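You operate a simulated robot arm through the tools that you are given. There is no shell and no other tool.

You run a simulated robot arm. Do the job below in one go: nothing can be reset, and whatever is moved stays where it is left.

## Task
Let the brake off and unwind the sail back to the blue mark.
Fine: lock knob out, then in again. Where these are worked on the way, their far stop is far enough and under half their travel is too little: lock knob.

It is judged by the outcome, as a careful person would: the job done as asked, and still so three seconds after it is handed in. It fails if anything else is knocked over, pushed out of place, dropped, spilled or broken.

## Robot
A 7-joint arm with a two-finger gripper, fixed in place. Base frame: the origin is on the floor under the middle of its stand, x ahead of it, y to its left, z up. Readings come in cm, rad, newtons and seconds.
With the tool pointing down near the work surface it reaches from about 34 to 72 cm from the base axis. Its first joint turns from -1.152 to 1.152 rad. Payload 2.45 kg.
The TCP is the grasp point between the finger pads, 2.6 cm short of the fingertips. In the tool frame z runs along the fingers and y along their closing line. The gripper opens to 9.6 cm; its body begins 6.9 cm behind the TCP.
Orientation is told as [roll, pitch, yaw] about the base's x, y, z axes, in that order, counted from this pose: with the fingers straight down and closing along the base's y, the tool's x points along the base's -x, its y along +y and its z along -z.

## Interface
- The arm moves only by the tool servo_tool. Its argument "commands" is a list that holds one entry, the list of rows, each a list of 7 numbers: the opening, from 0 (shut) to 1 (fully open), then the shift along the base's x, y, z in cm, then the turn, a rotation vector about the base's x, y, z in rad. In form: [[[claw, tx, ty, tz, wx, wy, wz], ...]]. A call has 1 to 20 rows; each row is the pose to reach, as a shift and turn from the pose commanded when the call began. A row lasts 0.2 s, in which the tool goes at most 5 cm and 0.15 rad; a call with a longer step from one row to the next is refused whole, and so is a gripper value outside its range. A pose out of reach is approached as far as the arm can. The call stops where the force on the tool passes 40 N (or 10 N more than at its start, if that is more) or the arm is blocked; 0.2 s more then pass. Each finger travels about 5 cm/s and halts on what it meets, pressing with about 22 N; the grip force reading is that of the motor and also rises with nothing between the fingers. The clock runs only during rows and for 0.2 s after the last one: add rows that repeat a pose to give the fingers time. It gives the time, the measured TCP pose, the force on the tool (base axes), the opening and the grip force at its end, in the units of the frame above (readings bear some noise), with the torque about the TCP (base axes, N m) and any sound that the robot's microphone picked up, and new pictures: "show" is both (left out), scene, wrist or none.
- Cameras (640 x 400 px; columns grow to the right, rows downward): "scene" is fixed at [18.06, -41.01, 141.64]; the picture's right is [0.66, -0.75, 0.00], its down [-0.47, -0.41, -0.78] and it looks along [0.59, 0.51, -0.63] (base axes); focal length 246 px, centre (320, 200). "wrist" rides on the gripper at [8.2, 0.3, -9.8] in the tool frame; the picture's right is [-0.04, 1.00, 0.00], its down [-0.73, -0.03, -0.68] and it looks along [-0.68, -0.03, 0.73] (tool axes); focal length 256 px, centre (320, 200). There is no depth. A picture from a camera that has moved, and an enlarged one, comes with that camera's place and axes in the base frame and with its lens. The place of the scene camera against the robot may be out by one fixed shift of up to 1.2 cm in any direction.
- inspect(camera, box): a new picture of the part [left, top, right, bottom] of that camera's present view, enlarged. It takes no simulated time.
- hand_in(): hands the job in; it is judged then, once.

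Nothing tells you positions but the pictures and the camera data. Unless the task says otherwise, let go and move clear before handing in.

The tools are called as name(argument=value, ...) on one line, values as JSON. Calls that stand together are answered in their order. servo_tool: Moves the arm, as the interface text tells. Its arguments: {"type":"object","properties":{"commands":{"type":"array","items":{"type":"array","items":{"type":"array","items":{"type":"number"}}}},"show":{"type":"string","enum":["both","scene","wrist","none"]}},"required":["commands"]} The other tools are called the same way: inspect (camera, box) takes an enlarged picture of a part of a camera's view; hand_in () hands the job in.

At the start:

```text
clock: 0.0
position: [47.2, 2.43, 125.45]
orientation: [-0.001, 0.0, -0.001]
ft_force: [0.2, -0.4, 0.3]
wrist_torque: [-0.01, 0.04, 0.01]
grip_width: 9.59
grasp_force: 0.1
```

scene: 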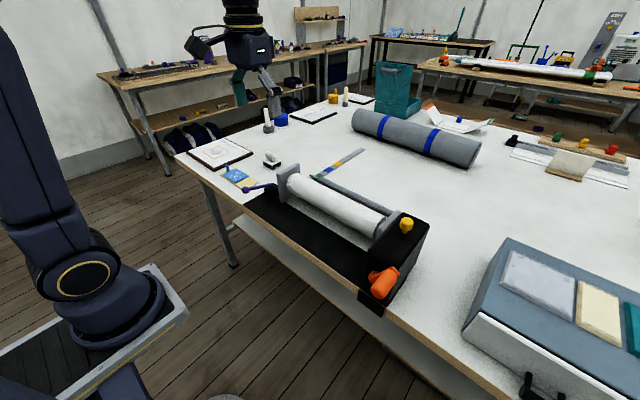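
wrist: 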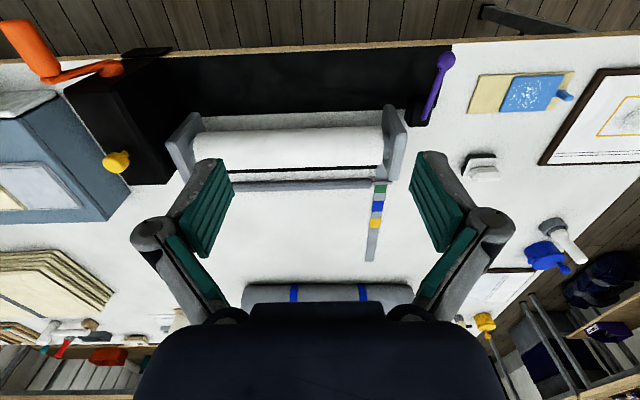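

I see a winder with a white roll, an orange crank at one end, a yellow knob on its housing, a purple lever at the other end, and a ruler with green, blue and yellow marks. I'll look closer before moving.

inspect(camera="scene", box=[220, 130, 440, 320])

inspect(camera="wrist", box=[0, 0, 220, 200])

inspect(camera="wrist", box=[340, 30, 500, 280])

inspect(camera="scene", box=[340, 200, 440, 310])

inspect(camera="scene", box=[220, 130, 370, 220])

```text
2.11 times, centred on (330, 225) of scene
camera zoom: at [18.06, -41.01, 141.64], right [0.66, -0.75, 0.0], down [-0.47, -0.41, -0.78], along [0.59, 0.51, -0.63], focal length 518 px, centre (299, 147)
```

zoom: 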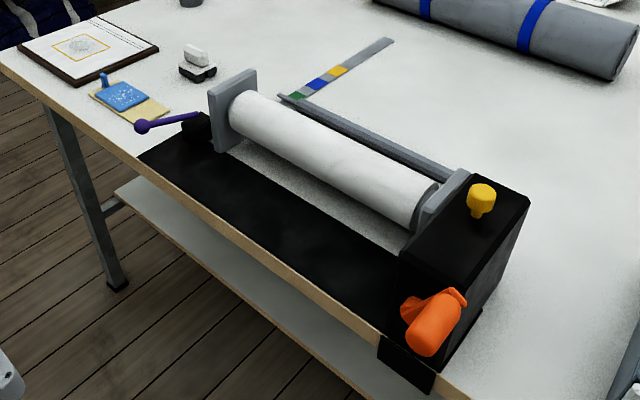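

```text
2.00 times, centred on (110, 100) of wrist
camera zoom: at [39.15, 2.66, 135.3], right [0.04, 1.0, 0.0], down [0.73, -0.03, 0.68], along [0.68, -0.03, -0.73], focal length 512 px, centre (740, 400)
```

zoom: 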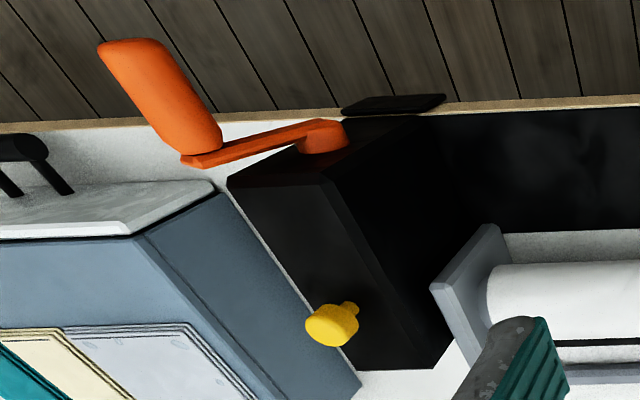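

```text
1.60 times, centred on (420, 155) of wrist
camera zoom: at [39.15, 2.66, 135.3], right [0.04, 1.0, 0.0], down [0.73, -0.03, 0.68], along [0.68, -0.03, -0.73], focal length 410 px, centre (160, 272)
```

zoom: 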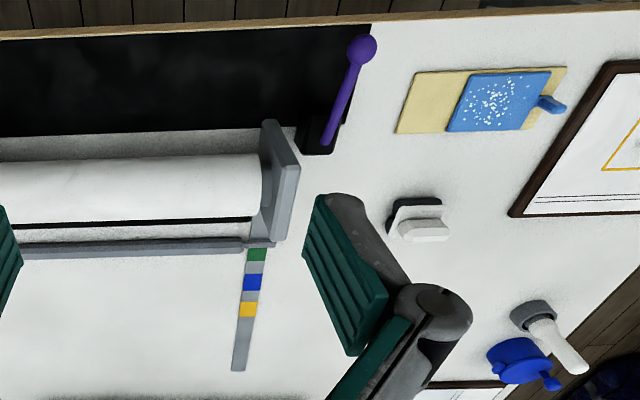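

```text
3.64 times, centred on (390, 255) of scene
camera zoom: at [18.06, -41.01, 141.64], right [0.66, -0.75, 0.0], down [-0.47, -0.41, -0.78], along [0.59, 0.51, -0.63], focal length 894 px, centre (66, 0)
```

zoom: 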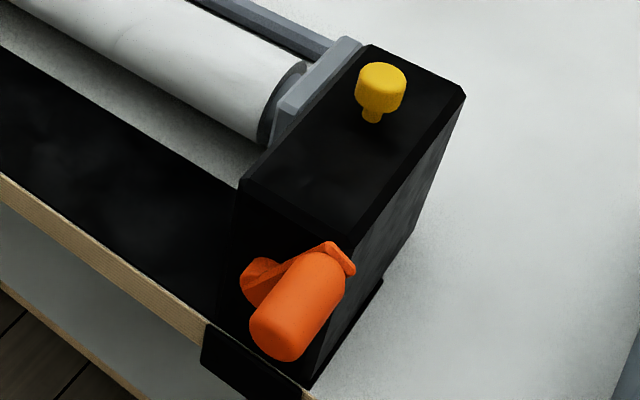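

```text
4.27 times, centred on (295, 175) of scene
camera zoom: at [18.06, -41.01, 141.64], right [0.66, -0.75, 0.0], down [-0.47, -0.41, -0.78], along [0.59, 0.51, -0.63], focal length 1050 px, centre (427, 307)
```

zoom: 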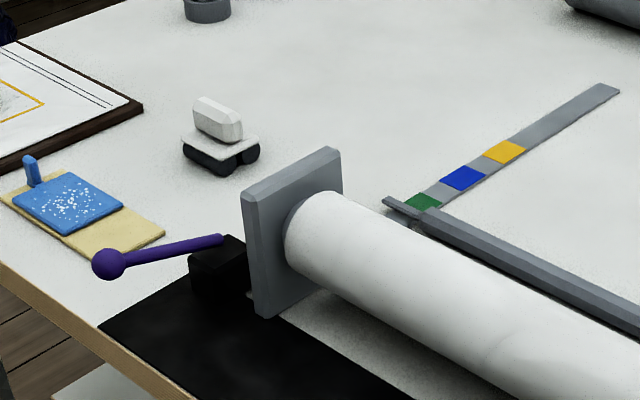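

The winder stands on a table (top about z = 84). I put the brake lever's pivot near (62, 21, 89) with its ball at (51, 21, 92), the lock knob near (60, -30, 103), the crank hub near (50, -29, 94), and its handle running along -x at (43–49, -34, 100). The grey bar at x≈81 looks like the sail's edge and the blue mark is at x≈90; I'll first move to see the lever better.

servo_tool(commands=[[[1, -1.5, 4, -3, 0, 0, 0], [1, -3, 8, -6, 0, 0, 0], [1, -4.5, 12, -9, 0, 0, 0], [1, -6, 15.5, -12, 0, 0, 0], [1, -7, 18, -15, 0, 0, 0], [1, -7, 18, -18, 0, 0, 0], [1, -7, 18, -18, 0, 0, 0]]])

```text
refused: row 1 steps farther than a row can; nothing moved
```

The first step was slightly too long; I'll use smaller steps on the same path.

servo_tool(commands=[[[1, -1.2, 3, -2.5, 0, 0, 0], [1, -2.4, 6, -5, 0, 0, 0], [1, -3.6, 9, -7.5, 0, 0, 0], [1, -4.8, 12, -10, 0, 0, 0], [1, -6, 15, -12.5, 0, 0, 0], [1, -7, 18, -15, 0, 0, 0], [1, -7, 18, -18, 0, 0, 0], [1, -7, 18, -18, 0, 0, 0]]])

```text
clock: 1.8
position: [40.2, 20.4, 107.45]
orientation: [0.0, 0.0, 0.003]
ft_force: [-0.2, 0.4, 0.6]
wrist_torque: [0.0, -0.01, 0.02]
grip_width: 9.6
grasp_force: 0.1
camera wrist: at [32.14, 20.7, 117.24], right [0.04, 1.0, 0.0], down [0.73, -0.03, 0.68], along [0.68, -0.03, -0.73], focal length 256 px, centre (320, 200)
```

scene: 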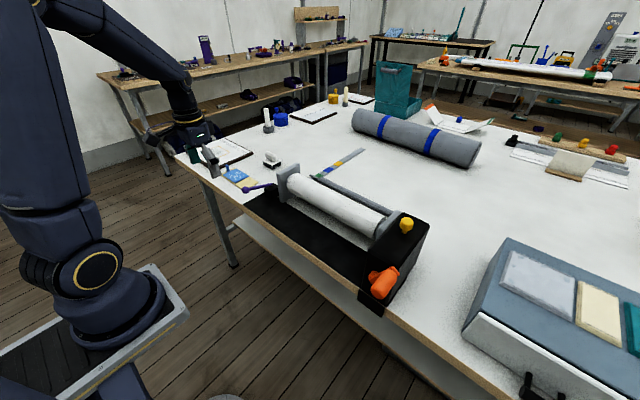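
wrist: 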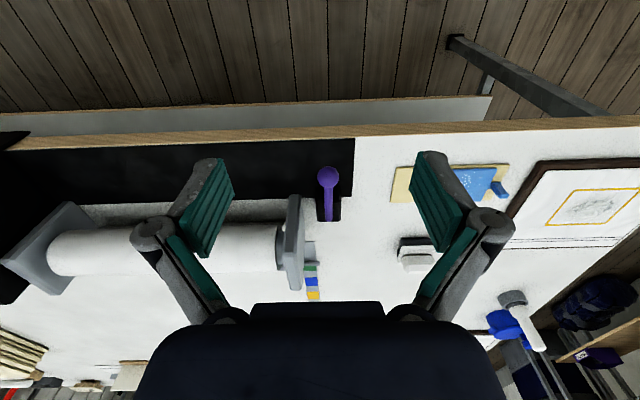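

inspect(camera="wrist", box=[220, 130, 420, 310])

inspect(camera="wrist", box=[280, 150, 380, 230])

```text
2.22 times, centred on (320, 220) of wrist
camera zoom: at [32.14, 20.7, 117.24], right [0.04, 1.0, 0.0], down [0.73, -0.03, 0.68], along [0.68, -0.03, -0.73], focal length 569 px, centre (320, 156)
```

zoom: 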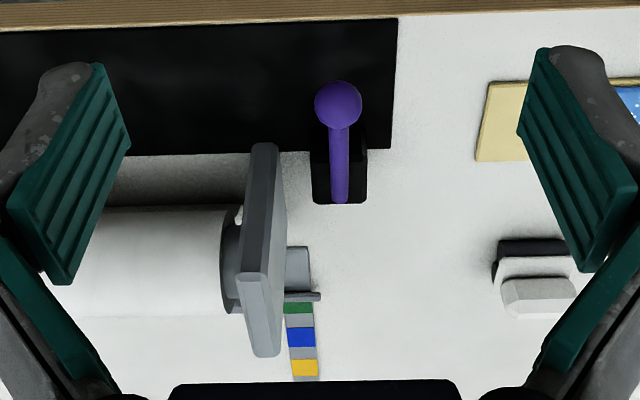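

```text
5.00 times, centred on (330, 190) of wrist
camera zoom: at [32.14, 20.7, 117.24], right [0.04, 1.0, 0.0], down [0.73, -0.03, 0.68], along [0.68, -0.03, -0.73], focal length 1280 px, centre (270, 250)
```

zoom: 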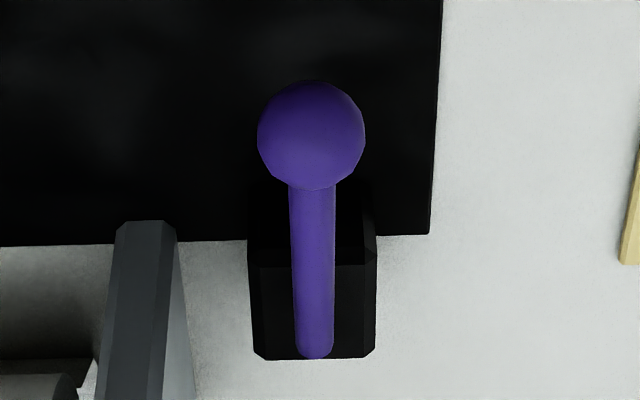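

The lever ball now triangulates to about (50.6, 20.9, 93.4), with its pivot near (61.5, 21, 90). I'll lower the open gripper over the ball, fingers either side in y.

servo_tool(commands=[[[1, 3.5, 0.2, -2, 0, 0, 0], [1, 7, 0.4, -4, 0, 0, 0], [0.6, 10.4, 0.5, -6, 0, 0, 0], [0.6, 10.4, 0.5, -9, 0, 0, 0], [0.6, 10.4, 0.5, -11.5, 0, 0, 0], [0.6, 10.4, 0.5, -14, 0, 0, 0], [0.6, 10.4, 0.5, -14, 0, 0, 0]]])

```text
clock: 3.4
position: [50.53, 21.01, 93.55]
orientation: [0.0, 0.0, 0.001]
ft_force: [-0.4, -0.4, 0.1]
wrist_torque: [0.02, 0.01, -0.03]
grip_width: 5.77
grasp_force: 0.0
camera wrist: at [42.45, 21.17, 103.22], right [0.04, 1.0, 0.0], down [0.73, -0.03, 0.68], along [0.68, -0.03, -0.73], focal length 256 px, centre (320, 200)
```

scene: 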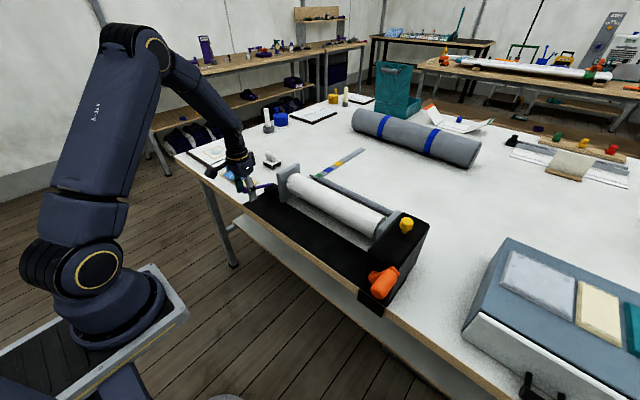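
wrist: 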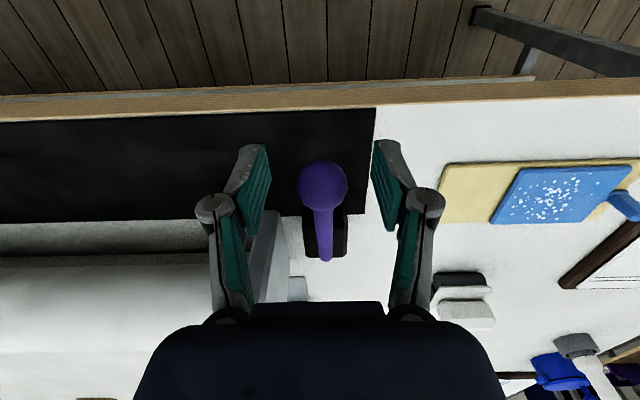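

The ball sits right at the grasp point. I'll close on it.

servo_tool(commands=[[[0, 0, 0, 0, 0, 0, 0], [0, 0, 0, 0, 0, 0, 0], [0, 0, 0, 0, 0, 0, 0], [0, 0, 0, 0, 0, 0, 0]]], show="wrist")

```text
clock: 4.4
position: [50.45, 20.97, 93.47]
orientation: [0.002, 0.001, 0.001]
ft_force: [1.6, 7.6, -2.8]
wrist_torque: [0.0, 0.09, -0.01]
grip_width: 2.39
grasp_force: 44.6
camera wrist: at [42.45, 21.24, 103.25], right [0.04, 1.0, 0.0], down [0.73, -0.03, 0.68], along [0.68, -0.03, -0.73], focal length 256 px, centre (320, 200)
```

wrist: 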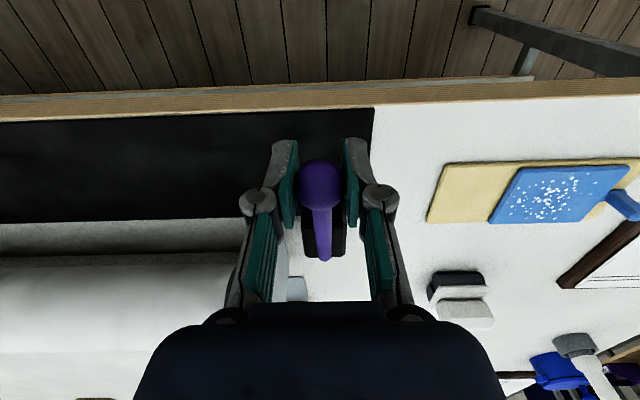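

The ball is held. I'll test the lever with a small upward arc about its presumed y-axis pivot.

servo_tool(commands=[[[0, 0.15, 0, 0.5, 0, 0, 0], [0, 0.3, 0, 1.0, 0, 0, 0], [0, 0.5, 0, 1.5, 0, 0, 0]]], show="wrist")

```text
clock: 5.2
position: [50.9, 20.95, 95.06]
orientation: [0.0, 0.003, 0.002]
ft_force: [-3.8, 11.8, -12.9]
wrist_torque: [0.0, 1.27, -0.01]
grip_width: 2.4
grasp_force: 44.9
camera wrist: at [42.94, 21.26, 104.78], right [0.04, 1.0, 0.0], down [0.74, -0.03, 0.68], along [0.68, -0.03, -0.74], focal length 256 px, centre (320, 200)
```

wrist: 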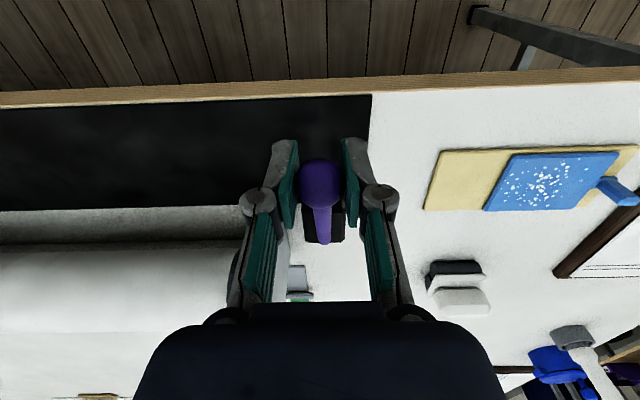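

The lever rises with the grip, so it swings about y. I'll continue along the arc, tilting the tool a little to relieve the twist in the grip.

servo_tool(commands=[[[0, 0.2, 0, 0.35, 0, 0.1, 0], [0, 0.45, 0, 0.75, 0, 0.2, 0], [0, 0.7, 0, 1.1, 0, 0.25, 0], [0, 0.93, 0, 1.43, 0, 0.3, 0], [0, 1.45, 0, 2.1, 0, 0.37, 0], [0, 1.99, 0, 2.76, 0, 0.45, 0]]], show="wrist")

```text
clock: 6.6
position: [53.07, 21.04, 97.63]
orientation: [0.004, 0.449, 0.001]
ft_force: [4.2, 16.3, 9.1]
wrist_torque: [-0.03, -1.16, -0.04]
grip_width: 2.36
grasp_force: 44.5
camera wrist: at [50.13, 21.23, 110.06], right [0.04, 1.0, -0.01], down [0.96, -0.03, 0.29], along [0.29, -0.02, -0.96], focal length 256 px, centre (320, 200)
```

wrist: 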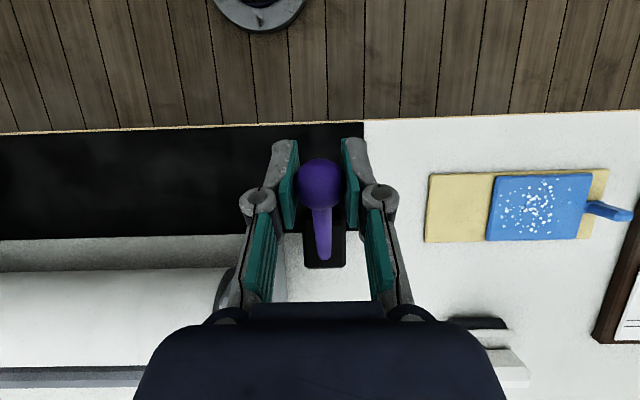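

The lever follows, now about 43° up. I'll carry on along the arc without more tilt, with a small +y relief.

servo_tool(commands=[[[0, 0.4, 0.15, 0.4, 0, 0, 0], [0, 0.8, 0.2, 0.8, 0, 0, 0], [0, 1.24, 0.2, 1.14, 0, 0, 0], [0, 1.7, 0.2, 1.5, 0, 0, 0], [0, 2.15, 0.2, 1.8, 0, 0, 0], [0, 2.64, 0.2, 2.09, 0, 0, 0]]], show="both")

```text
clock: 8.0
position: [55.79, 21.03, 99.86]
orientation: [-0.005, 0.452, -0.004]
ft_force: [-8.4, -9.5, -10.0]
wrist_torque: [-0.01, 1.25, 0.0]
grip_width: 2.37
grasp_force: 44.7
camera wrist: at [52.79, 21.31, 112.23], right [0.04, 1.0, -0.02], down [0.96, -0.03, 0.29], along [0.29, -0.03, -0.96], focal length 256 px, centre (320, 200)
```

scene: 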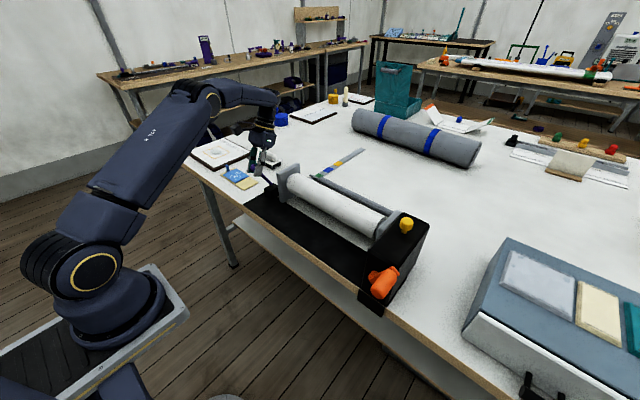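
wrist: 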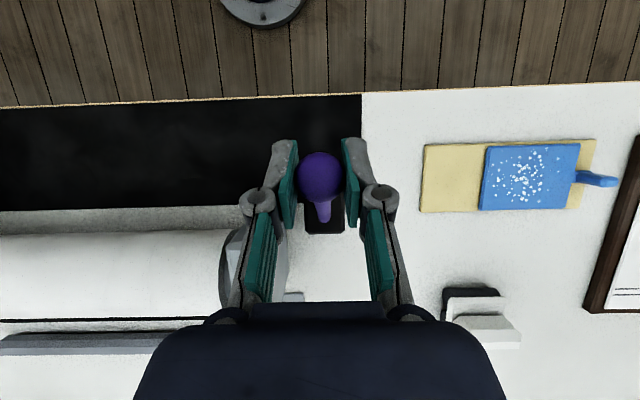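

About 60° up and still free. Continuing the arc toward vertical.

servo_tool(commands=[[[0, 0.5, -0.1, 0.27, 0, 0, 0], [0, 1.0, -0.1, 0.52, 0, 0, 0], [0, 1.53, -0.1, 0.74, 0, 0, 0], [0, 2.07, -0.1, 0.93, 0, 0, 0], [0, 2.6, -0.1, 1.1, 0, 0, 0], [0, 3.15, -0.1, 1.23, 0, 0, 0]]], show="wrist")

```text
clock: 9.4
position: [58.89, 21.11, 101.15]
orientation: [0.0, 0.452, 0.0]
ft_force: [-11.4, -9.1, -3.0]
wrist_torque: [0.05, 1.24, 0.04]
grip_width: 2.37
grasp_force: 44.4
camera wrist: at [55.87, 21.28, 113.51], right [0.04, 1.0, -0.02], down [0.96, -0.03, 0.29], along [0.29, -0.03, -0.96], focal length 256 px, centre (320, 200)
```

wrist: 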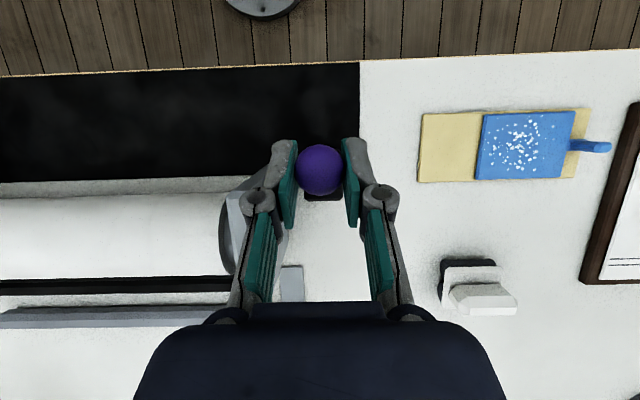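

Still moving freely at about 77°. I'll go on over the top, watching for the stop.

servo_tool(commands=[[[0, 0.56, 0, 0.1, 0, 0, 0], [0, 1.12, 0, 0.2, 0, 0, 0], [0, 1.68, 0, 0.25, 0, 0, 0], [0, 2.25, 0, 0.27, 0, 0, 0], [0, 2.8, 0, 0.27, 0, 0, 0], [0, 3.37, 0, 0.24, 0, 0, 0]]], show="both")

```text
clock: 10.8
position: [59.59, 21.08, 101.31]
orientation: [0.023, 0.449, 0.019]
ft_force: [-10.3, 35.2, 7.4]
wrist_torque: [0.0, 0.87, -0.32]
grip_width: 2.41
grasp_force: 44.7
out of reach, approached as far as the arm can: row 2, 3, 4, 5, 6
camera wrist: at [56.66, 20.97, 113.71], right [0.03, 1.0, 0.0], down [0.96, -0.03, 0.29], along [0.29, 0.0, -0.96], focal length 256 px, centre (320, 200)
```

scene: 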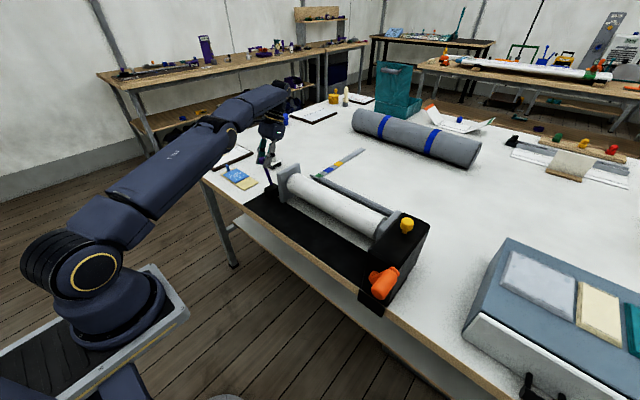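
wrist: 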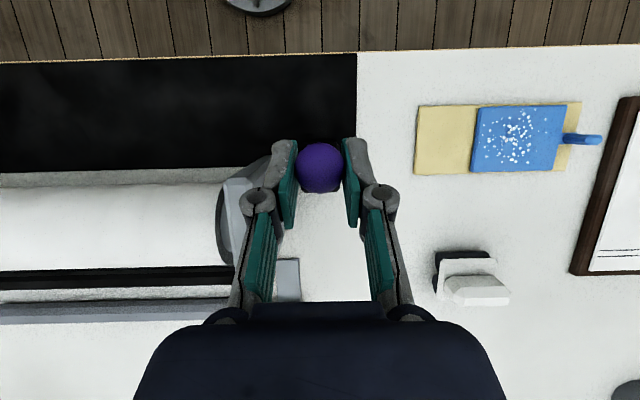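

The tilt has put the arm at its reach limit just short of vertical. I'll straighten the tool so that I can keep going.

servo_tool(commands=[[[0, -1.5, 0, -0.1, 0, -0.08, 0], [0, -1.5, 0, -0.1, 0, -0.16, 0], [0, -1.5, 0, -0.1, 0, -0.24, 0], [0, -1.5, 0, -0.1, 0, -0.32, 0], [0, -1.5, 0, -0.1, 0, -0.4, 0], [0, -1.5, 0, -0.1, 0, -0.4, 0]]], show="wrist")

```text
clock: 11.2
position: [58.74, 21.01, 101.23]
orientation: [0.025, 0.356, 0.014]
ft_force: [2.4, 6.7, -3.8]
wrist_torque: [0.02, -0.25, -0.08]
grip_width: 2.41
grasp_force: 45.6
stopped in row 2: the force on the tool passed its limit at 48 N (the readings are from after the stop); the commanded pose is now the measured one
camera wrist: at [54.58, 20.95, 113.19], right [0.03, 1.0, 0.01], down [0.92, -0.03, 0.38], along [0.38, 0.0, -0.92], focal length 256 px, centre (320, 200)
```

wrist: 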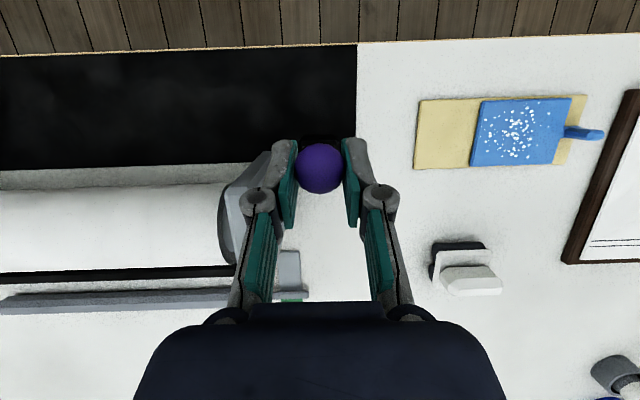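

Commanded pose is reset to the measured one. I'll untilt slowly in place.

servo_tool(commands=[[[0, 0, 0, 0, -0.01, -0.06, -0.005], [0, 0, 0, 0, -0.02, -0.12, -0.01], [0, 0, 0, 0, -0.02, -0.18, -0.01], [0, 0, 0, 0, -0.02, -0.24, -0.01], [0, 0, 0, 0, -0.02, -0.3, -0.01], [0, 0, 0, 0, -0.02, -0.35, -0.01]]], show="wrist")

```text
clock: 12.7
position: [58.58, 20.97, 101.15]
orientation: [0.004, 0.008, 0.001]
ft_force: [-14.1, 9.4, 5.5]
wrist_torque: [0.02, 1.34, -0.07]
grip_width: 2.4
grasp_force: 45.2
camera wrist: at [50.57, 21.24, 111.11], right [0.04, 1.0, 0.0], down [0.74, -0.03, 0.67], along [0.67, -0.03, -0.74], focal length 256 px, centre (320, 200)
```

wrist: 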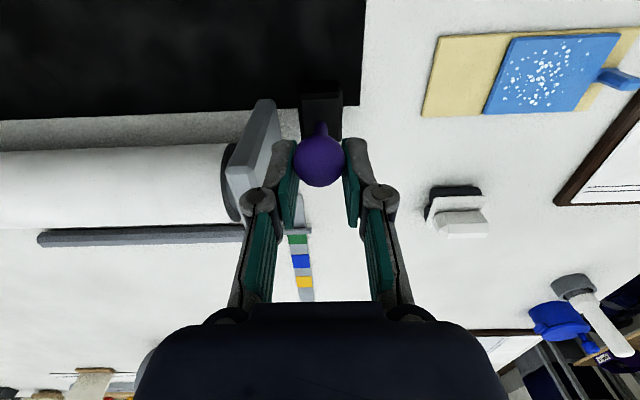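

Tool is upright again and the lever is still around 76°. Continuing the arc over the top.

servo_tool(commands=[[[0, 0.6, 0, 0.12, 0, 0, 0], [0, 1.2, 0, 0.22, 0, 0, 0], [0, 1.9, 0, 0.29, 0, 0, 0], [0, 2.5, 0, 0.31, 0, 0, 0], [0, 3.05, 0, 0.3, 0, 0, 0], [0, 3.6, 0, 0.28, 0, 0, 0]]], show="wrist")

```text
clock: 14.1
position: [62.31, 20.86, 101.45]
orientation: [0.002, 0.005, -0.001]
ft_force: [0.1, 0.1, 0.1]
wrist_torque: [-0.02, -0.02, -0.01]
grip_width: 0.0
grasp_force: 28.4
camera wrist: at [54.36, 21.05, 111.35], right [0.04, 1.0, 0.0], down [0.74, -0.03, 0.67], along [0.67, -0.03, -0.74], focal length 256 px, centre (320, 200)
```

wrist: 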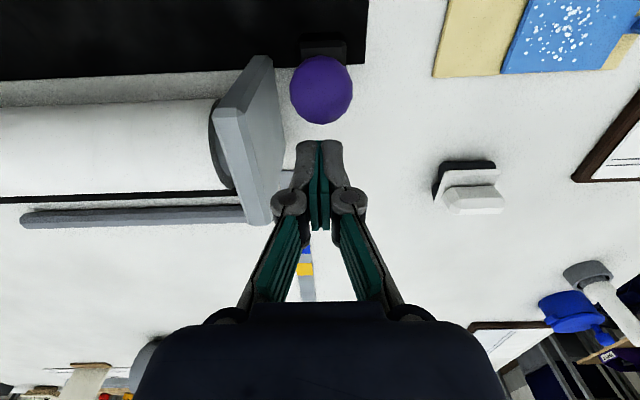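

The ball slipped from the grip, so the lever seems to have reached its stop at roughly 75° up. I'll check where it rests and whether the sail has moved.

inspect(camera="scene", box=[220, 130, 440, 320])

inspect(camera="wrist", box=[220, 20, 420, 150])

inspect(camera="scene", box=[240, 110, 320, 220])

```text
2.11 times, centred on (330, 225) of scene
camera zoom: at [18.06, -41.01, 141.64], right [0.66, -0.75, 0.0], down [-0.47, -0.41, -0.78], along [0.59, 0.51, -0.63], focal length 518 px, centre (299, 147)
```

zoom: 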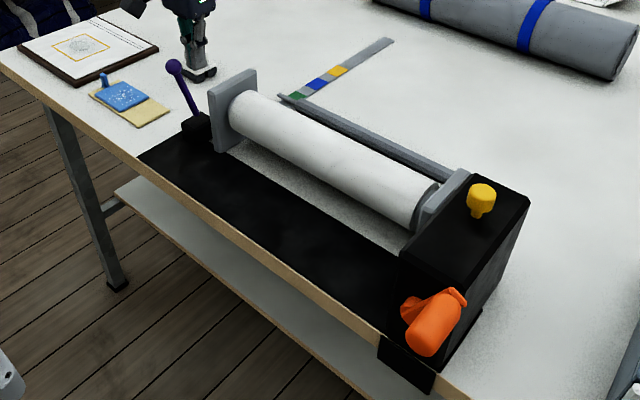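

```text
3.08 times, centred on (320, 85) of wrist
camera zoom: at [54.36, 21.05, 111.35], right [0.04, 1.0, 0.0], down [0.74, -0.03, 0.67], along [0.67, -0.03, -0.74], focal length 788 px, centre (320, 554)
```

zoom: 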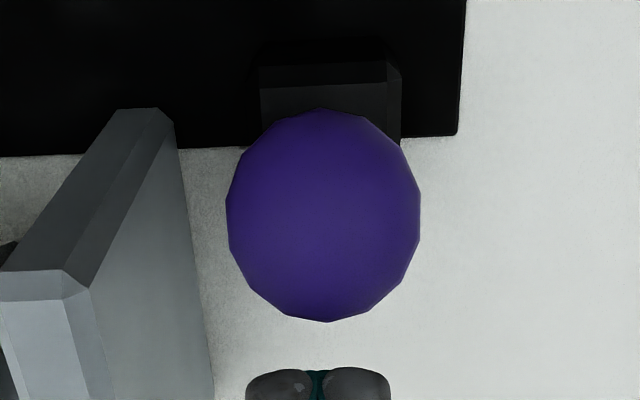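

```text
3.64 times, centred on (280, 165) of scene
camera zoom: at [18.06, -41.01, 141.64], right [0.66, -0.75, 0.0], down [-0.47, -0.41, -0.78], along [0.59, 0.51, -0.63], focal length 894 px, centre (466, 327)
```

zoom: 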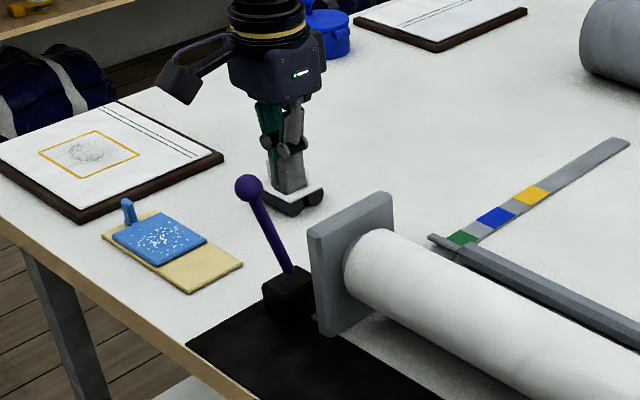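

The lever stands near upright and the sail has not moved. To be sure the brake is fully off, I'll lift over and gently press the lever's near side toward its stop with closed fingers.

servo_tool(commands=[[[0, 0, 0, 4, 0, 0, 0], [0, -2, 0, 7, 0, 0, 0], [0, -6, 0, 7, 0, 0, 0], [0, -10.5, 0, 7, 0, 0, 0], [0, -10.5, 0, 3, 0, 0, 0], [0, -10.5, 0, -1, 0, 0, 0], [0, -9, 0, -1, 0, 0, 0], [0, -8, 0, -1, 0, 0, 0], [0, -7.2, 0, -1, 0, 0, 0], [0, -6.6, 0, -1, 0, 0, 0], [0, -6, 0, -1, 0, 0, 0]]], show="both")

```text
clock: 16.4
position: [56.25, 20.95, 100.4]
orientation: [0.001, 0.007, -0.002]
ft_force: [-1.5, 0.1, 0.1]
wrist_torque: [0.02, 0.01, 0.02]
grip_width: 0.0
grasp_force: 28.7
camera wrist: at [48.3, 21.12, 110.3], right [0.04, 1.0, 0.0], down [0.74, -0.03, 0.67], along [0.67, -0.03, -0.74], focal length 256 px, centre (320, 200)
```

scene: 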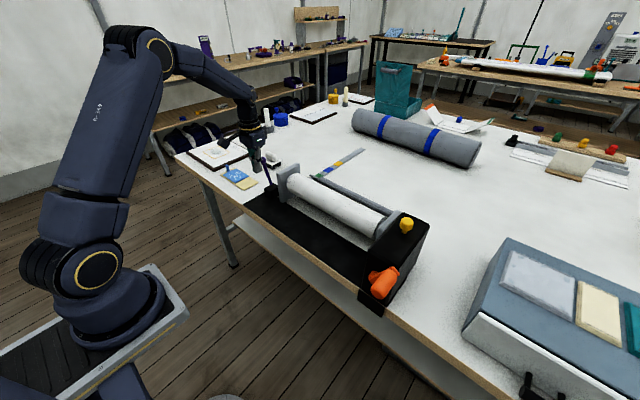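
wrist: 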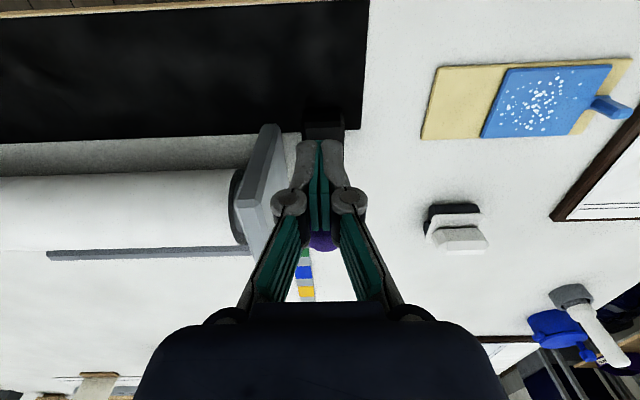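

Fingers just touch the ball (1.5 N). Pressing on in small steps to find the stop.

servo_tool(commands=[[[0, 0.3, 0, 0, 0, 0, 0], [0, 0.6, 0, 0, 0, 0, 0], [0, 0.9, 0, 0, 0, 0, 0], [0, 1.2, 0, 0, 0, 0, 0]]], show="scene")

```text
clock: 17.4
position: [57.42, 20.88, 100.52]
orientation: [0.0, 0.007, -0.001]
ft_force: [-1.0, 0.1, 0.4]
wrist_torque: [0.01, -0.02, -0.01]
grip_width: 0.0
grasp_force: 28.3
```

scene: 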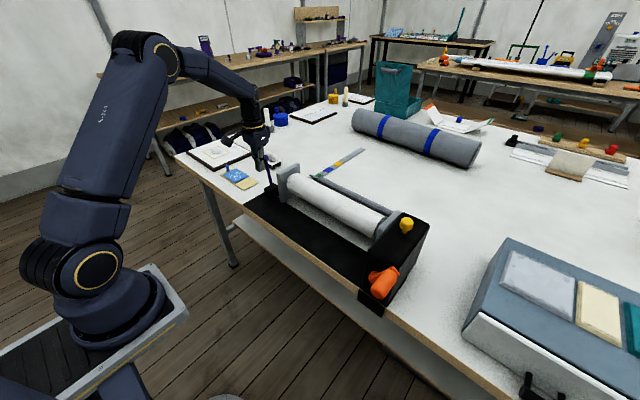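

It still moves freely with about 1 N, so the stop is farther. Continuing to press.

servo_tool(commands=[[[0, 0.4, 0, 0, 0, 0, 0], [0, 0.8, 0, 0, 0, 0, 0], [0, 1.2, 0, 0, 0, 0, 0], [0, 1.6, 0, 0, 0, 0, 0], [0, 2.0, 0, 0, 0, 0, 0], [0, 2.4, 0, 0, 0, 0, 0], [0, 2.8, 0, 0, 0, 0, 0], [0, 3.2, 0, 0, 0, 0, 0]]], show="both")

```text
clock: 19.0
position: [59.51, 21.01, 100.33]
orientation: [0.0, 0.028, 0.001]
ft_force: [-13.5, -2.9, 1.7]
wrist_torque: [-0.06, -0.15, -0.06]
grip_width: 0.6
grasp_force: 28.8
stopped in row 7: the force on the tool passed its limit at 45 N (the readings are from after the stop); the commanded pose is now the measured one
camera wrist: at [51.74, 21.25, 110.34], right [0.04, 1.0, 0.0], down [0.75, -0.03, 0.66], along [0.66, -0.03, -0.75], focal length 256 px, centre (320, 200)
```

scene: 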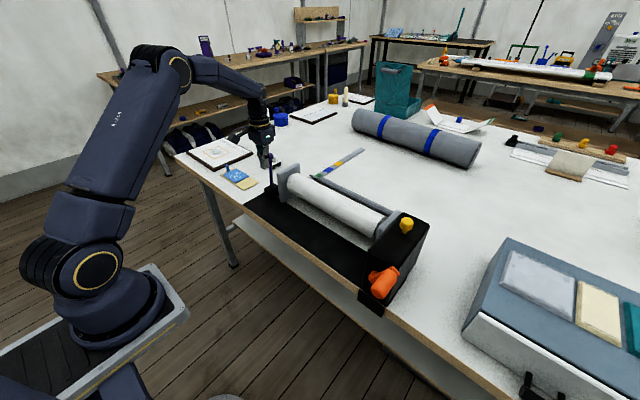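
wrist: 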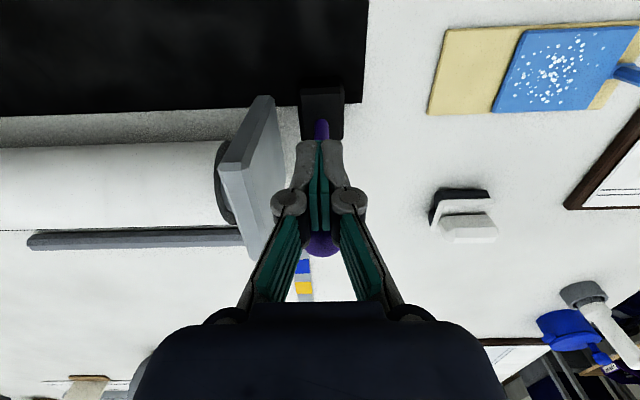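

Now it hit a firm stop (45 N): the lever is just about vertical. I'll open a little to free the rod and back straight off so I don't drag it back.

servo_tool(commands=[[[0.4, 0, 0, 0, 0, 0, 0], [0.4, 0, 0, 0, 0, 0, 0], [0.4, 0, 0, 0, 0, 0, 0], [0.4, -2, 0, 0, 0, 0, 0], [0.4, -4.5, 0, 0, 0, 0, 0], [0.4, -8, 0, 0, 0, 0, 0], [0.4, -10, 0, 3, 0, 0, 0], [0.4, -12, 0, 6, 0, 0, 0]]], show="both")

```text
clock: 20.8
position: [47.83, 20.69, 106.34]
orientation: [-0.003, 0.021, 0.0]
ft_force: [0.2, 0.8, 0.2]
wrist_torque: [-0.02, -0.03, -0.01]
grip_width: 3.85
grasp_force: 0.0
camera wrist: at [39.85, 20.9, 116.31], right [0.04, 1.0, 0.0], down [0.75, -0.03, 0.66], along [0.66, -0.03, -0.75], focal length 256 px, centre (320, 200)
```

scene: 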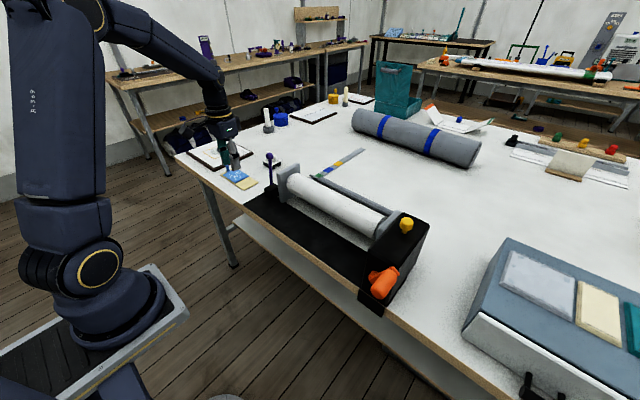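
wrist: 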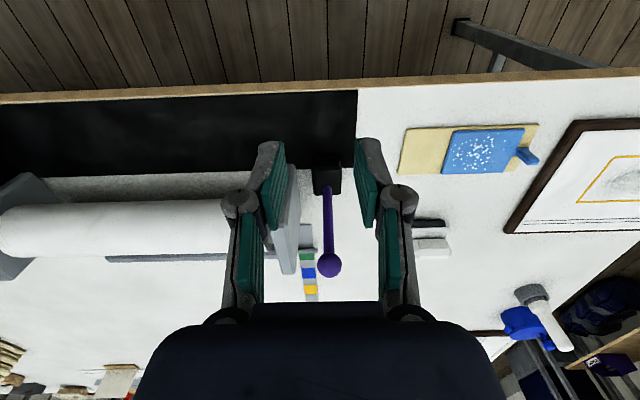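

The lever now stands upright at its stop: brake off. Next I'll raise and move over to the knob/crank side for a closer look.

servo_tool(commands=[[[0.5, -1, -3, 3, 0, 0, 0], [0.6, -2, -6, 6, 0, 0, 0], [0.7, -2, -10.8, 7, 0, 0, 0], [0.8, -2, -15.7, 7.5, 0, 0, 0], [1, -2, -20.6, 7.5, 0, 0, 0], [1, -2, -25.5, 7.5, 0, 0, 0], [1, -2, -30.4, 7.5, 0, 0, 0], [1, -2, -35.3, 7.5, 0, 0, 0], [1, -2, -40.2, 7.5, 0, 0, 0], [1, -2, -45.1, 7.5, 0, 0, 0], [1, -2, -50, 7.5, 0, -0.02, 0], [1, -2, -51, 7.5, 0, -0.02, 0]]], show="both")

```text
clock: 23.4
position: [45.64, -30.13, 114.04]
orientation: [-0.003, 0.001, 0.0]
ft_force: [0.1, 0.5, 0.2]
wrist_torque: [0.01, 0.0, 0.05]
grip_width: 9.63
grasp_force: 0.1
camera wrist: at [37.6, -29.94, 123.8], right [0.04, 1.0, 0.0], down [0.73, -0.03, 0.68], along [0.68, -0.03, -0.73], focal length 256 px, centre (320, 200)
```

scene: 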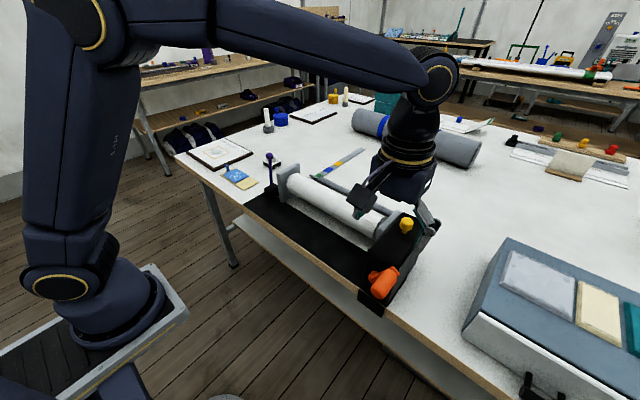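
wrist: 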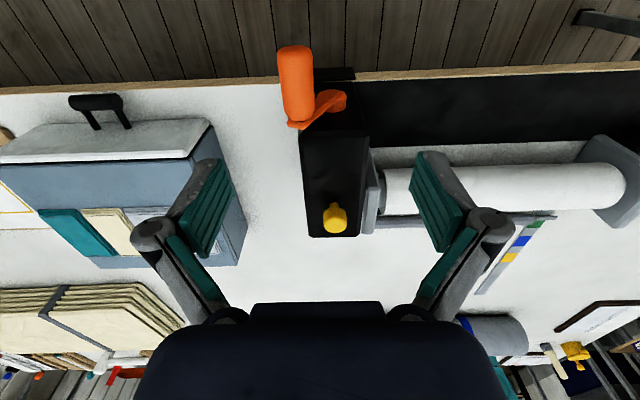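

inspect(camera="wrist", box=[250, 30, 420, 250])

inspect(camera="wrist", box=[300, 180, 370, 250])

inspect(camera="wrist", box=[440, 190, 580, 310])

```text
1.82 times, centred on (335, 140) of wrist
camera zoom: at [37.6, -29.94, 123.8], right [0.04, 1.0, 0.0], down [0.73, -0.03, 0.68], along [0.68, -0.03, -0.73], focal length 465 px, centre (293, 309)
```

zoom: 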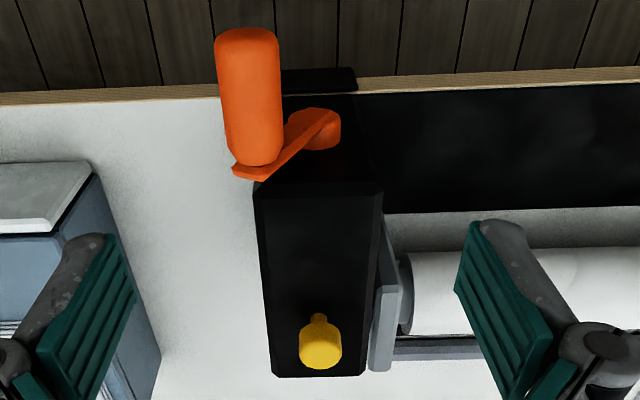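

```text
5.71 times, centred on (335, 215) of wrist
camera zoom: at [37.6, -29.94, 123.8], right [0.04, 1.0, 0.0], down [0.73, -0.03, 0.68], along [0.68, -0.03, -0.73], focal length 1463 px, centre (234, 114)
```

zoom: 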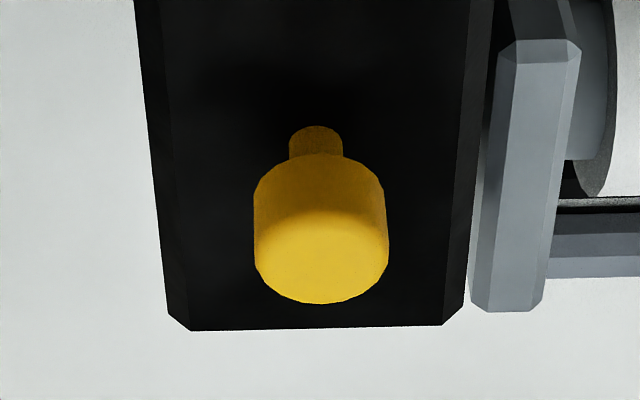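

```text
3.33 times, centred on (510, 250) of wrist
camera zoom: at [37.6, -29.94, 123.8], right [0.04, 1.0, 0.0], down [0.73, -0.03, 0.68], along [0.68, -0.03, -0.73], focal length 853 px, centre (-313, 33)
```

zoom: 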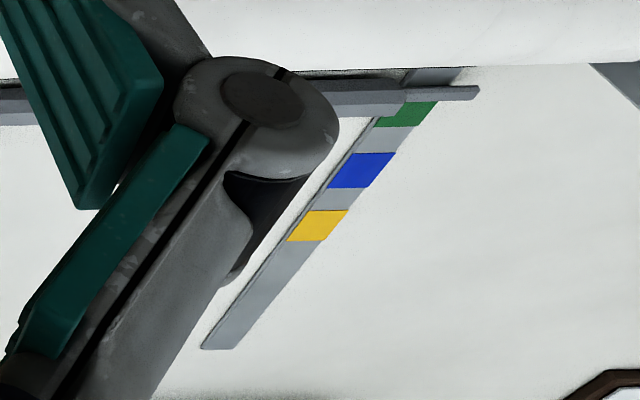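

The knob axis looks to be at about (60.5, -29.1), head z ≈ 101–103.7 on the box top at z≈100. The grey bar sits at the green mark. I'll move above the knob.

servo_tool(commands=[[[1, 4.5, 0.3, -1, 0, 0, 0], [0.8, 9, 0.6, -2.5, 0, 0, 0], [0.6, 13, 0.9, -4, 0, 0, 0], [0.5, 14.8, 1.0, -6, 0, 0, 0], [0.5, 14.8, 1.0, -6, 0, 0, 0]]], show="both")

```text
clock: 24.6
position: [60.65, -28.97, 107.71]
orientation: [-0.001, 0.001, -0.001]
ft_force: [-0.1, 0.0, -0.8]
wrist_torque: [0.0, -0.01, 0.01]
grip_width: 4.81
grasp_force: 0.1
camera wrist: at [52.63, -28.8, 117.51], right [0.04, 1.0, 0.0], down [0.73, -0.03, 0.68], along [0.68, -0.03, -0.74], focal length 256 px, centre (320, 200)
```

scene: 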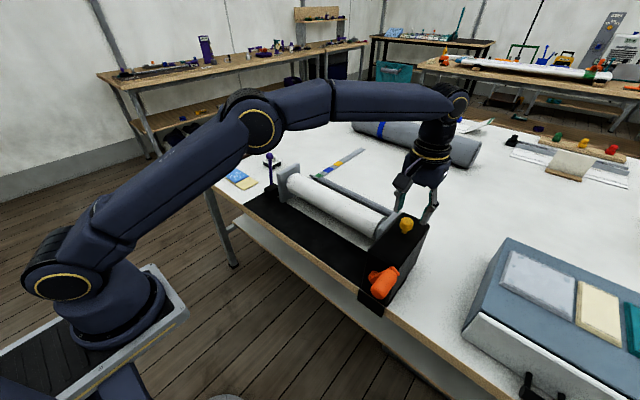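
wrist: 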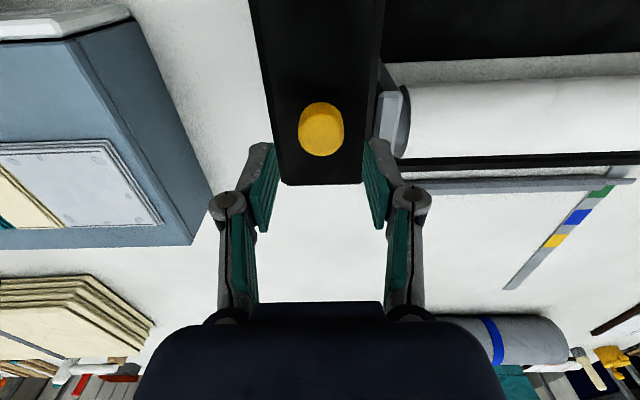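

The knob is directly below (ray gives 60.4, -29.1). I'll descend around its head and close.

servo_tool(commands=[[[0.5, -0.2, -0.1, -2, 0, 0, 0], [0.5, -0.2, -0.1, -3.5, 0, 0, 0], [0.5, -0.2, -0.1, -4.4, 0, 0, 0], [0.5, -0.2, -0.1, -4.4, 0, 0, 0]]], show="both")

```text
clock: 25.6
position: [60.47, -29.25, 103.27]
orientation: [-0.002, 0.002, -0.001]
ft_force: [0.5, 0.4, 0.7]
wrist_torque: [0.01, 0.03, -0.03]
grip_width: 4.81
grasp_force: 0.0
camera wrist: at [52.35, -28.83, 113.16], right [0.04, 1.0, 0.0], down [0.73, -0.03, 0.68], along [0.68, -0.03, -0.74], focal length 256 px, centre (320, 200)
```

scene: 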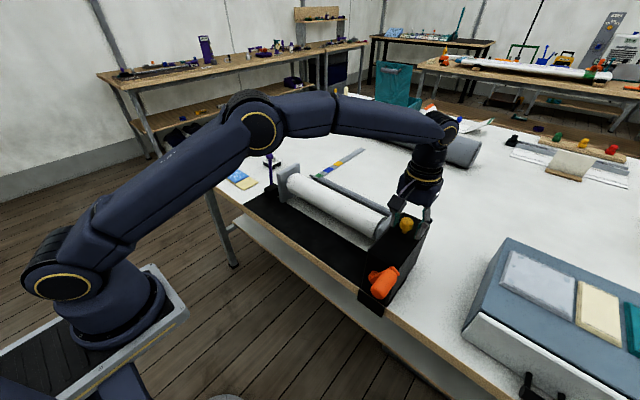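
wrist: 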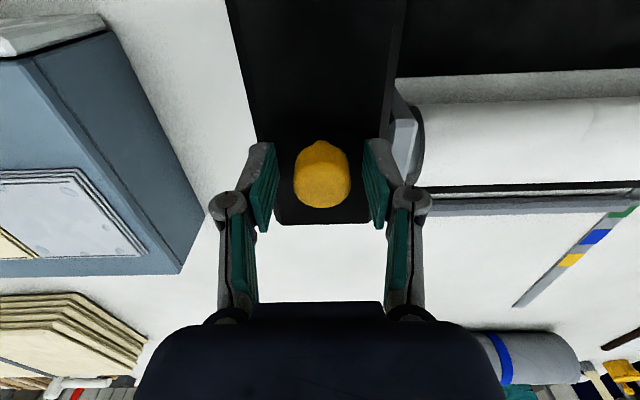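

The knob head is between the pads with no contact on the box. Closing, then a careful upward pull.

servo_tool(commands=[[[0, 0, 0, 0, 0, 0, 0], [0, 0, 0, 0, 0, 0, 0], [0, 0, 0, 0, 0, 0, 0], [0, 0, 0, 0, 0, 0, 0]]], show="wrist")

```text
clock: 26.6
position: [60.36, -28.96, 103.32]
orientation: [0.001, 0.002, -0.001]
ft_force: [-2.1, 9.3, 0.5]
wrist_torque: [0.13, 0.16, -0.03]
grip_width: 2.6
grasp_force: 44.2
camera wrist: at [52.36, -28.75, 113.17], right [0.04, 1.0, 0.0], down [0.74, -0.03, 0.68], along [0.68, -0.03, -0.74], focal length 256 px, centre (320, 200)
```

wrist: 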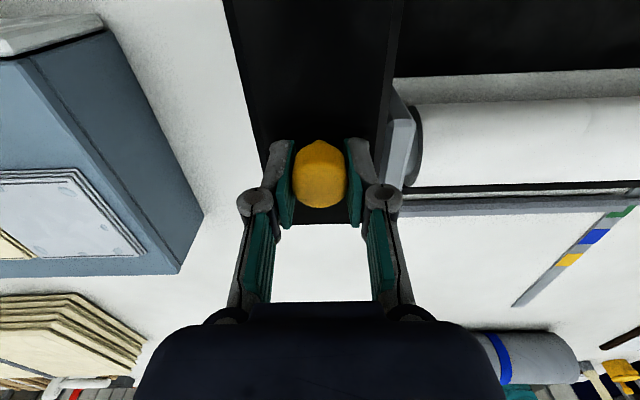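

Gripped (2.6 cm). Pulling up gently.

servo_tool(commands=[[[0, 0, 0.15, 0.3, 0, 0, 0], [0, 0, 0.15, 0.6, 0, 0, 0], [0, 0, 0.15, 0.9, 0, 0, 0], [0, 0, 0.15, 0.9, 0, 0, 0]]], show="wrist")

```text
clock: 27.6
position: [60.28, -29.05, 104.35]
orientation: [0.0, 0.002, 0.0]
ft_force: [-1.8, 7.8, -3.3]
wrist_torque: [0.11, 0.27, -0.04]
grip_width: 2.6
grasp_force: 45.3
camera wrist: at [52.36, -28.73, 114.13], right [0.04, 1.0, 0.0], down [0.74, -0.03, 0.68], along [0.68, -0.03, -0.74], focal length 256 px, centre (320, 200)
```

wrist: 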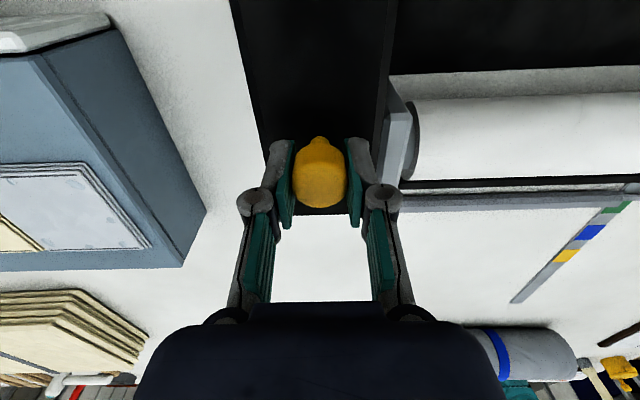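

The knob rises with only ~3–4 N. Continuing until the stop.

servo_tool(commands=[[[0, 0, 0.1, 0.3, 0, 0, 0], [0, 0, 0.1, 0.6, 0, 0, 0], [0, 0, 0.1, 0.9, 0, 0, 0], [0, 0, 0.1, 1.2, 0, 0, 0], [0, 0, 0.1, 1.5, 0, 0, 0]]], show="both")

```text
clock: 28.8
position: [60.45, -28.84, 105.47]
orientation: [0.001, 0.01, -0.003]
ft_force: [1.7, -2.7, -35.5]
wrist_torque: [-0.04, -0.12, 0.01]
grip_width: 2.65
grasp_force: 45.3
camera wrist: at [52.39, -28.74, 115.3], right [0.04, 1.0, 0.0], down [0.74, -0.03, 0.67], along [0.67, -0.03, -0.74], focal length 256 px, centre (320, 200)
```

scene: 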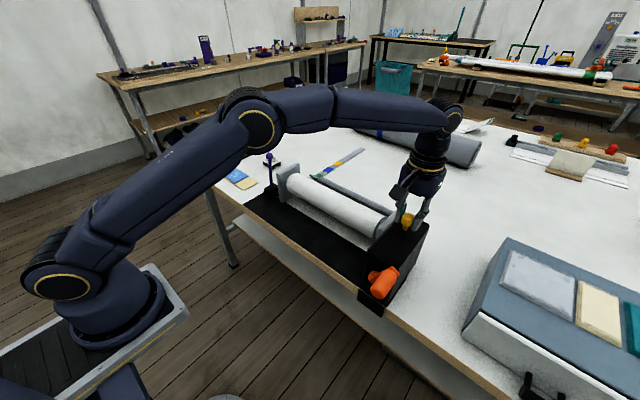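
wrist: 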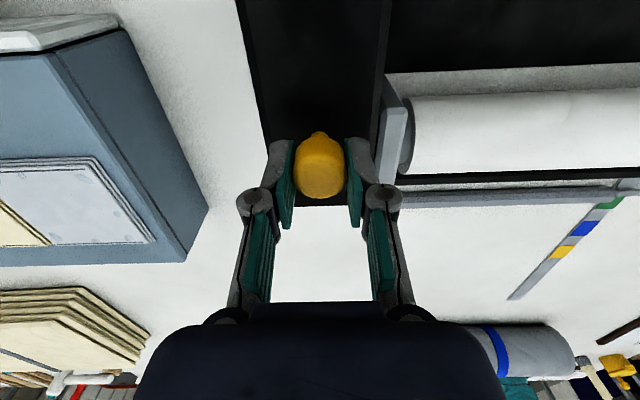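

The pull hit the far stop (35 N). I'll relax the pull, open and rise clear to see whether the knob stays out.

servo_tool(commands=[[[0, 0, 0, -0.25, 0, 0, 0], [0.5, 0, 0, -0.25, 0, 0, 0], [0.5, 0, 0, -0.25, 0, 0, 0], [0.5, 0, 0, -0.25, 0, 0, 0], [0.5, 0, 0, 2, 0, 0, 0], [0.5, 0, 0, 5, 0, 0, 0]]], show="both")

```text
clock: 30.2
position: [60.4, -29.11, 110.87]
orientation: [-0.003, 0.003, 0.0]
ft_force: [0.0, 1.0, 0.1]
wrist_torque: [0.06, -0.01, 0.02]
grip_width: 4.78
grasp_force: 0.1
camera wrist: at [52.3, -28.77, 120.66], right [0.04, 1.0, 0.0], down [0.74, -0.03, 0.68], along [0.68, -0.03, -0.74], focal length 256 px, centre (320, 200)
```

scene: 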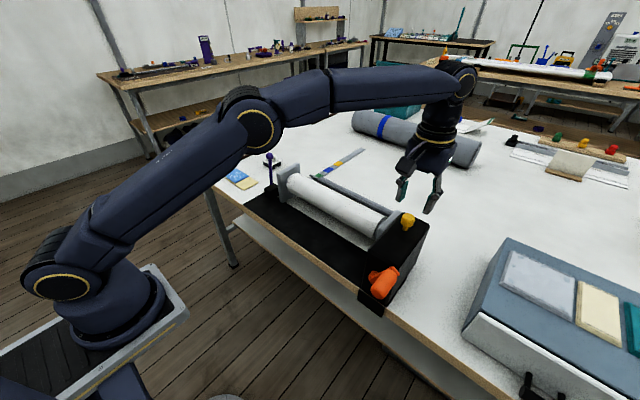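
wrist: 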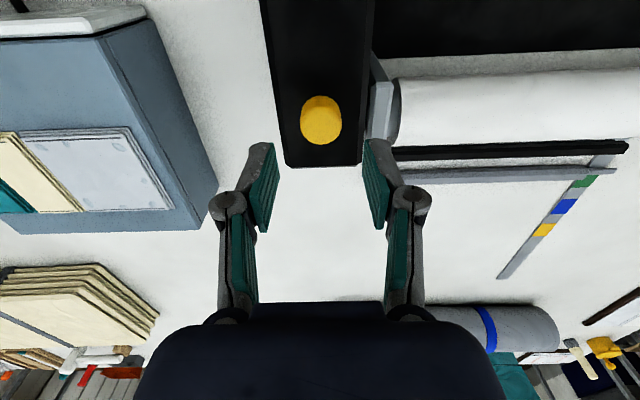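

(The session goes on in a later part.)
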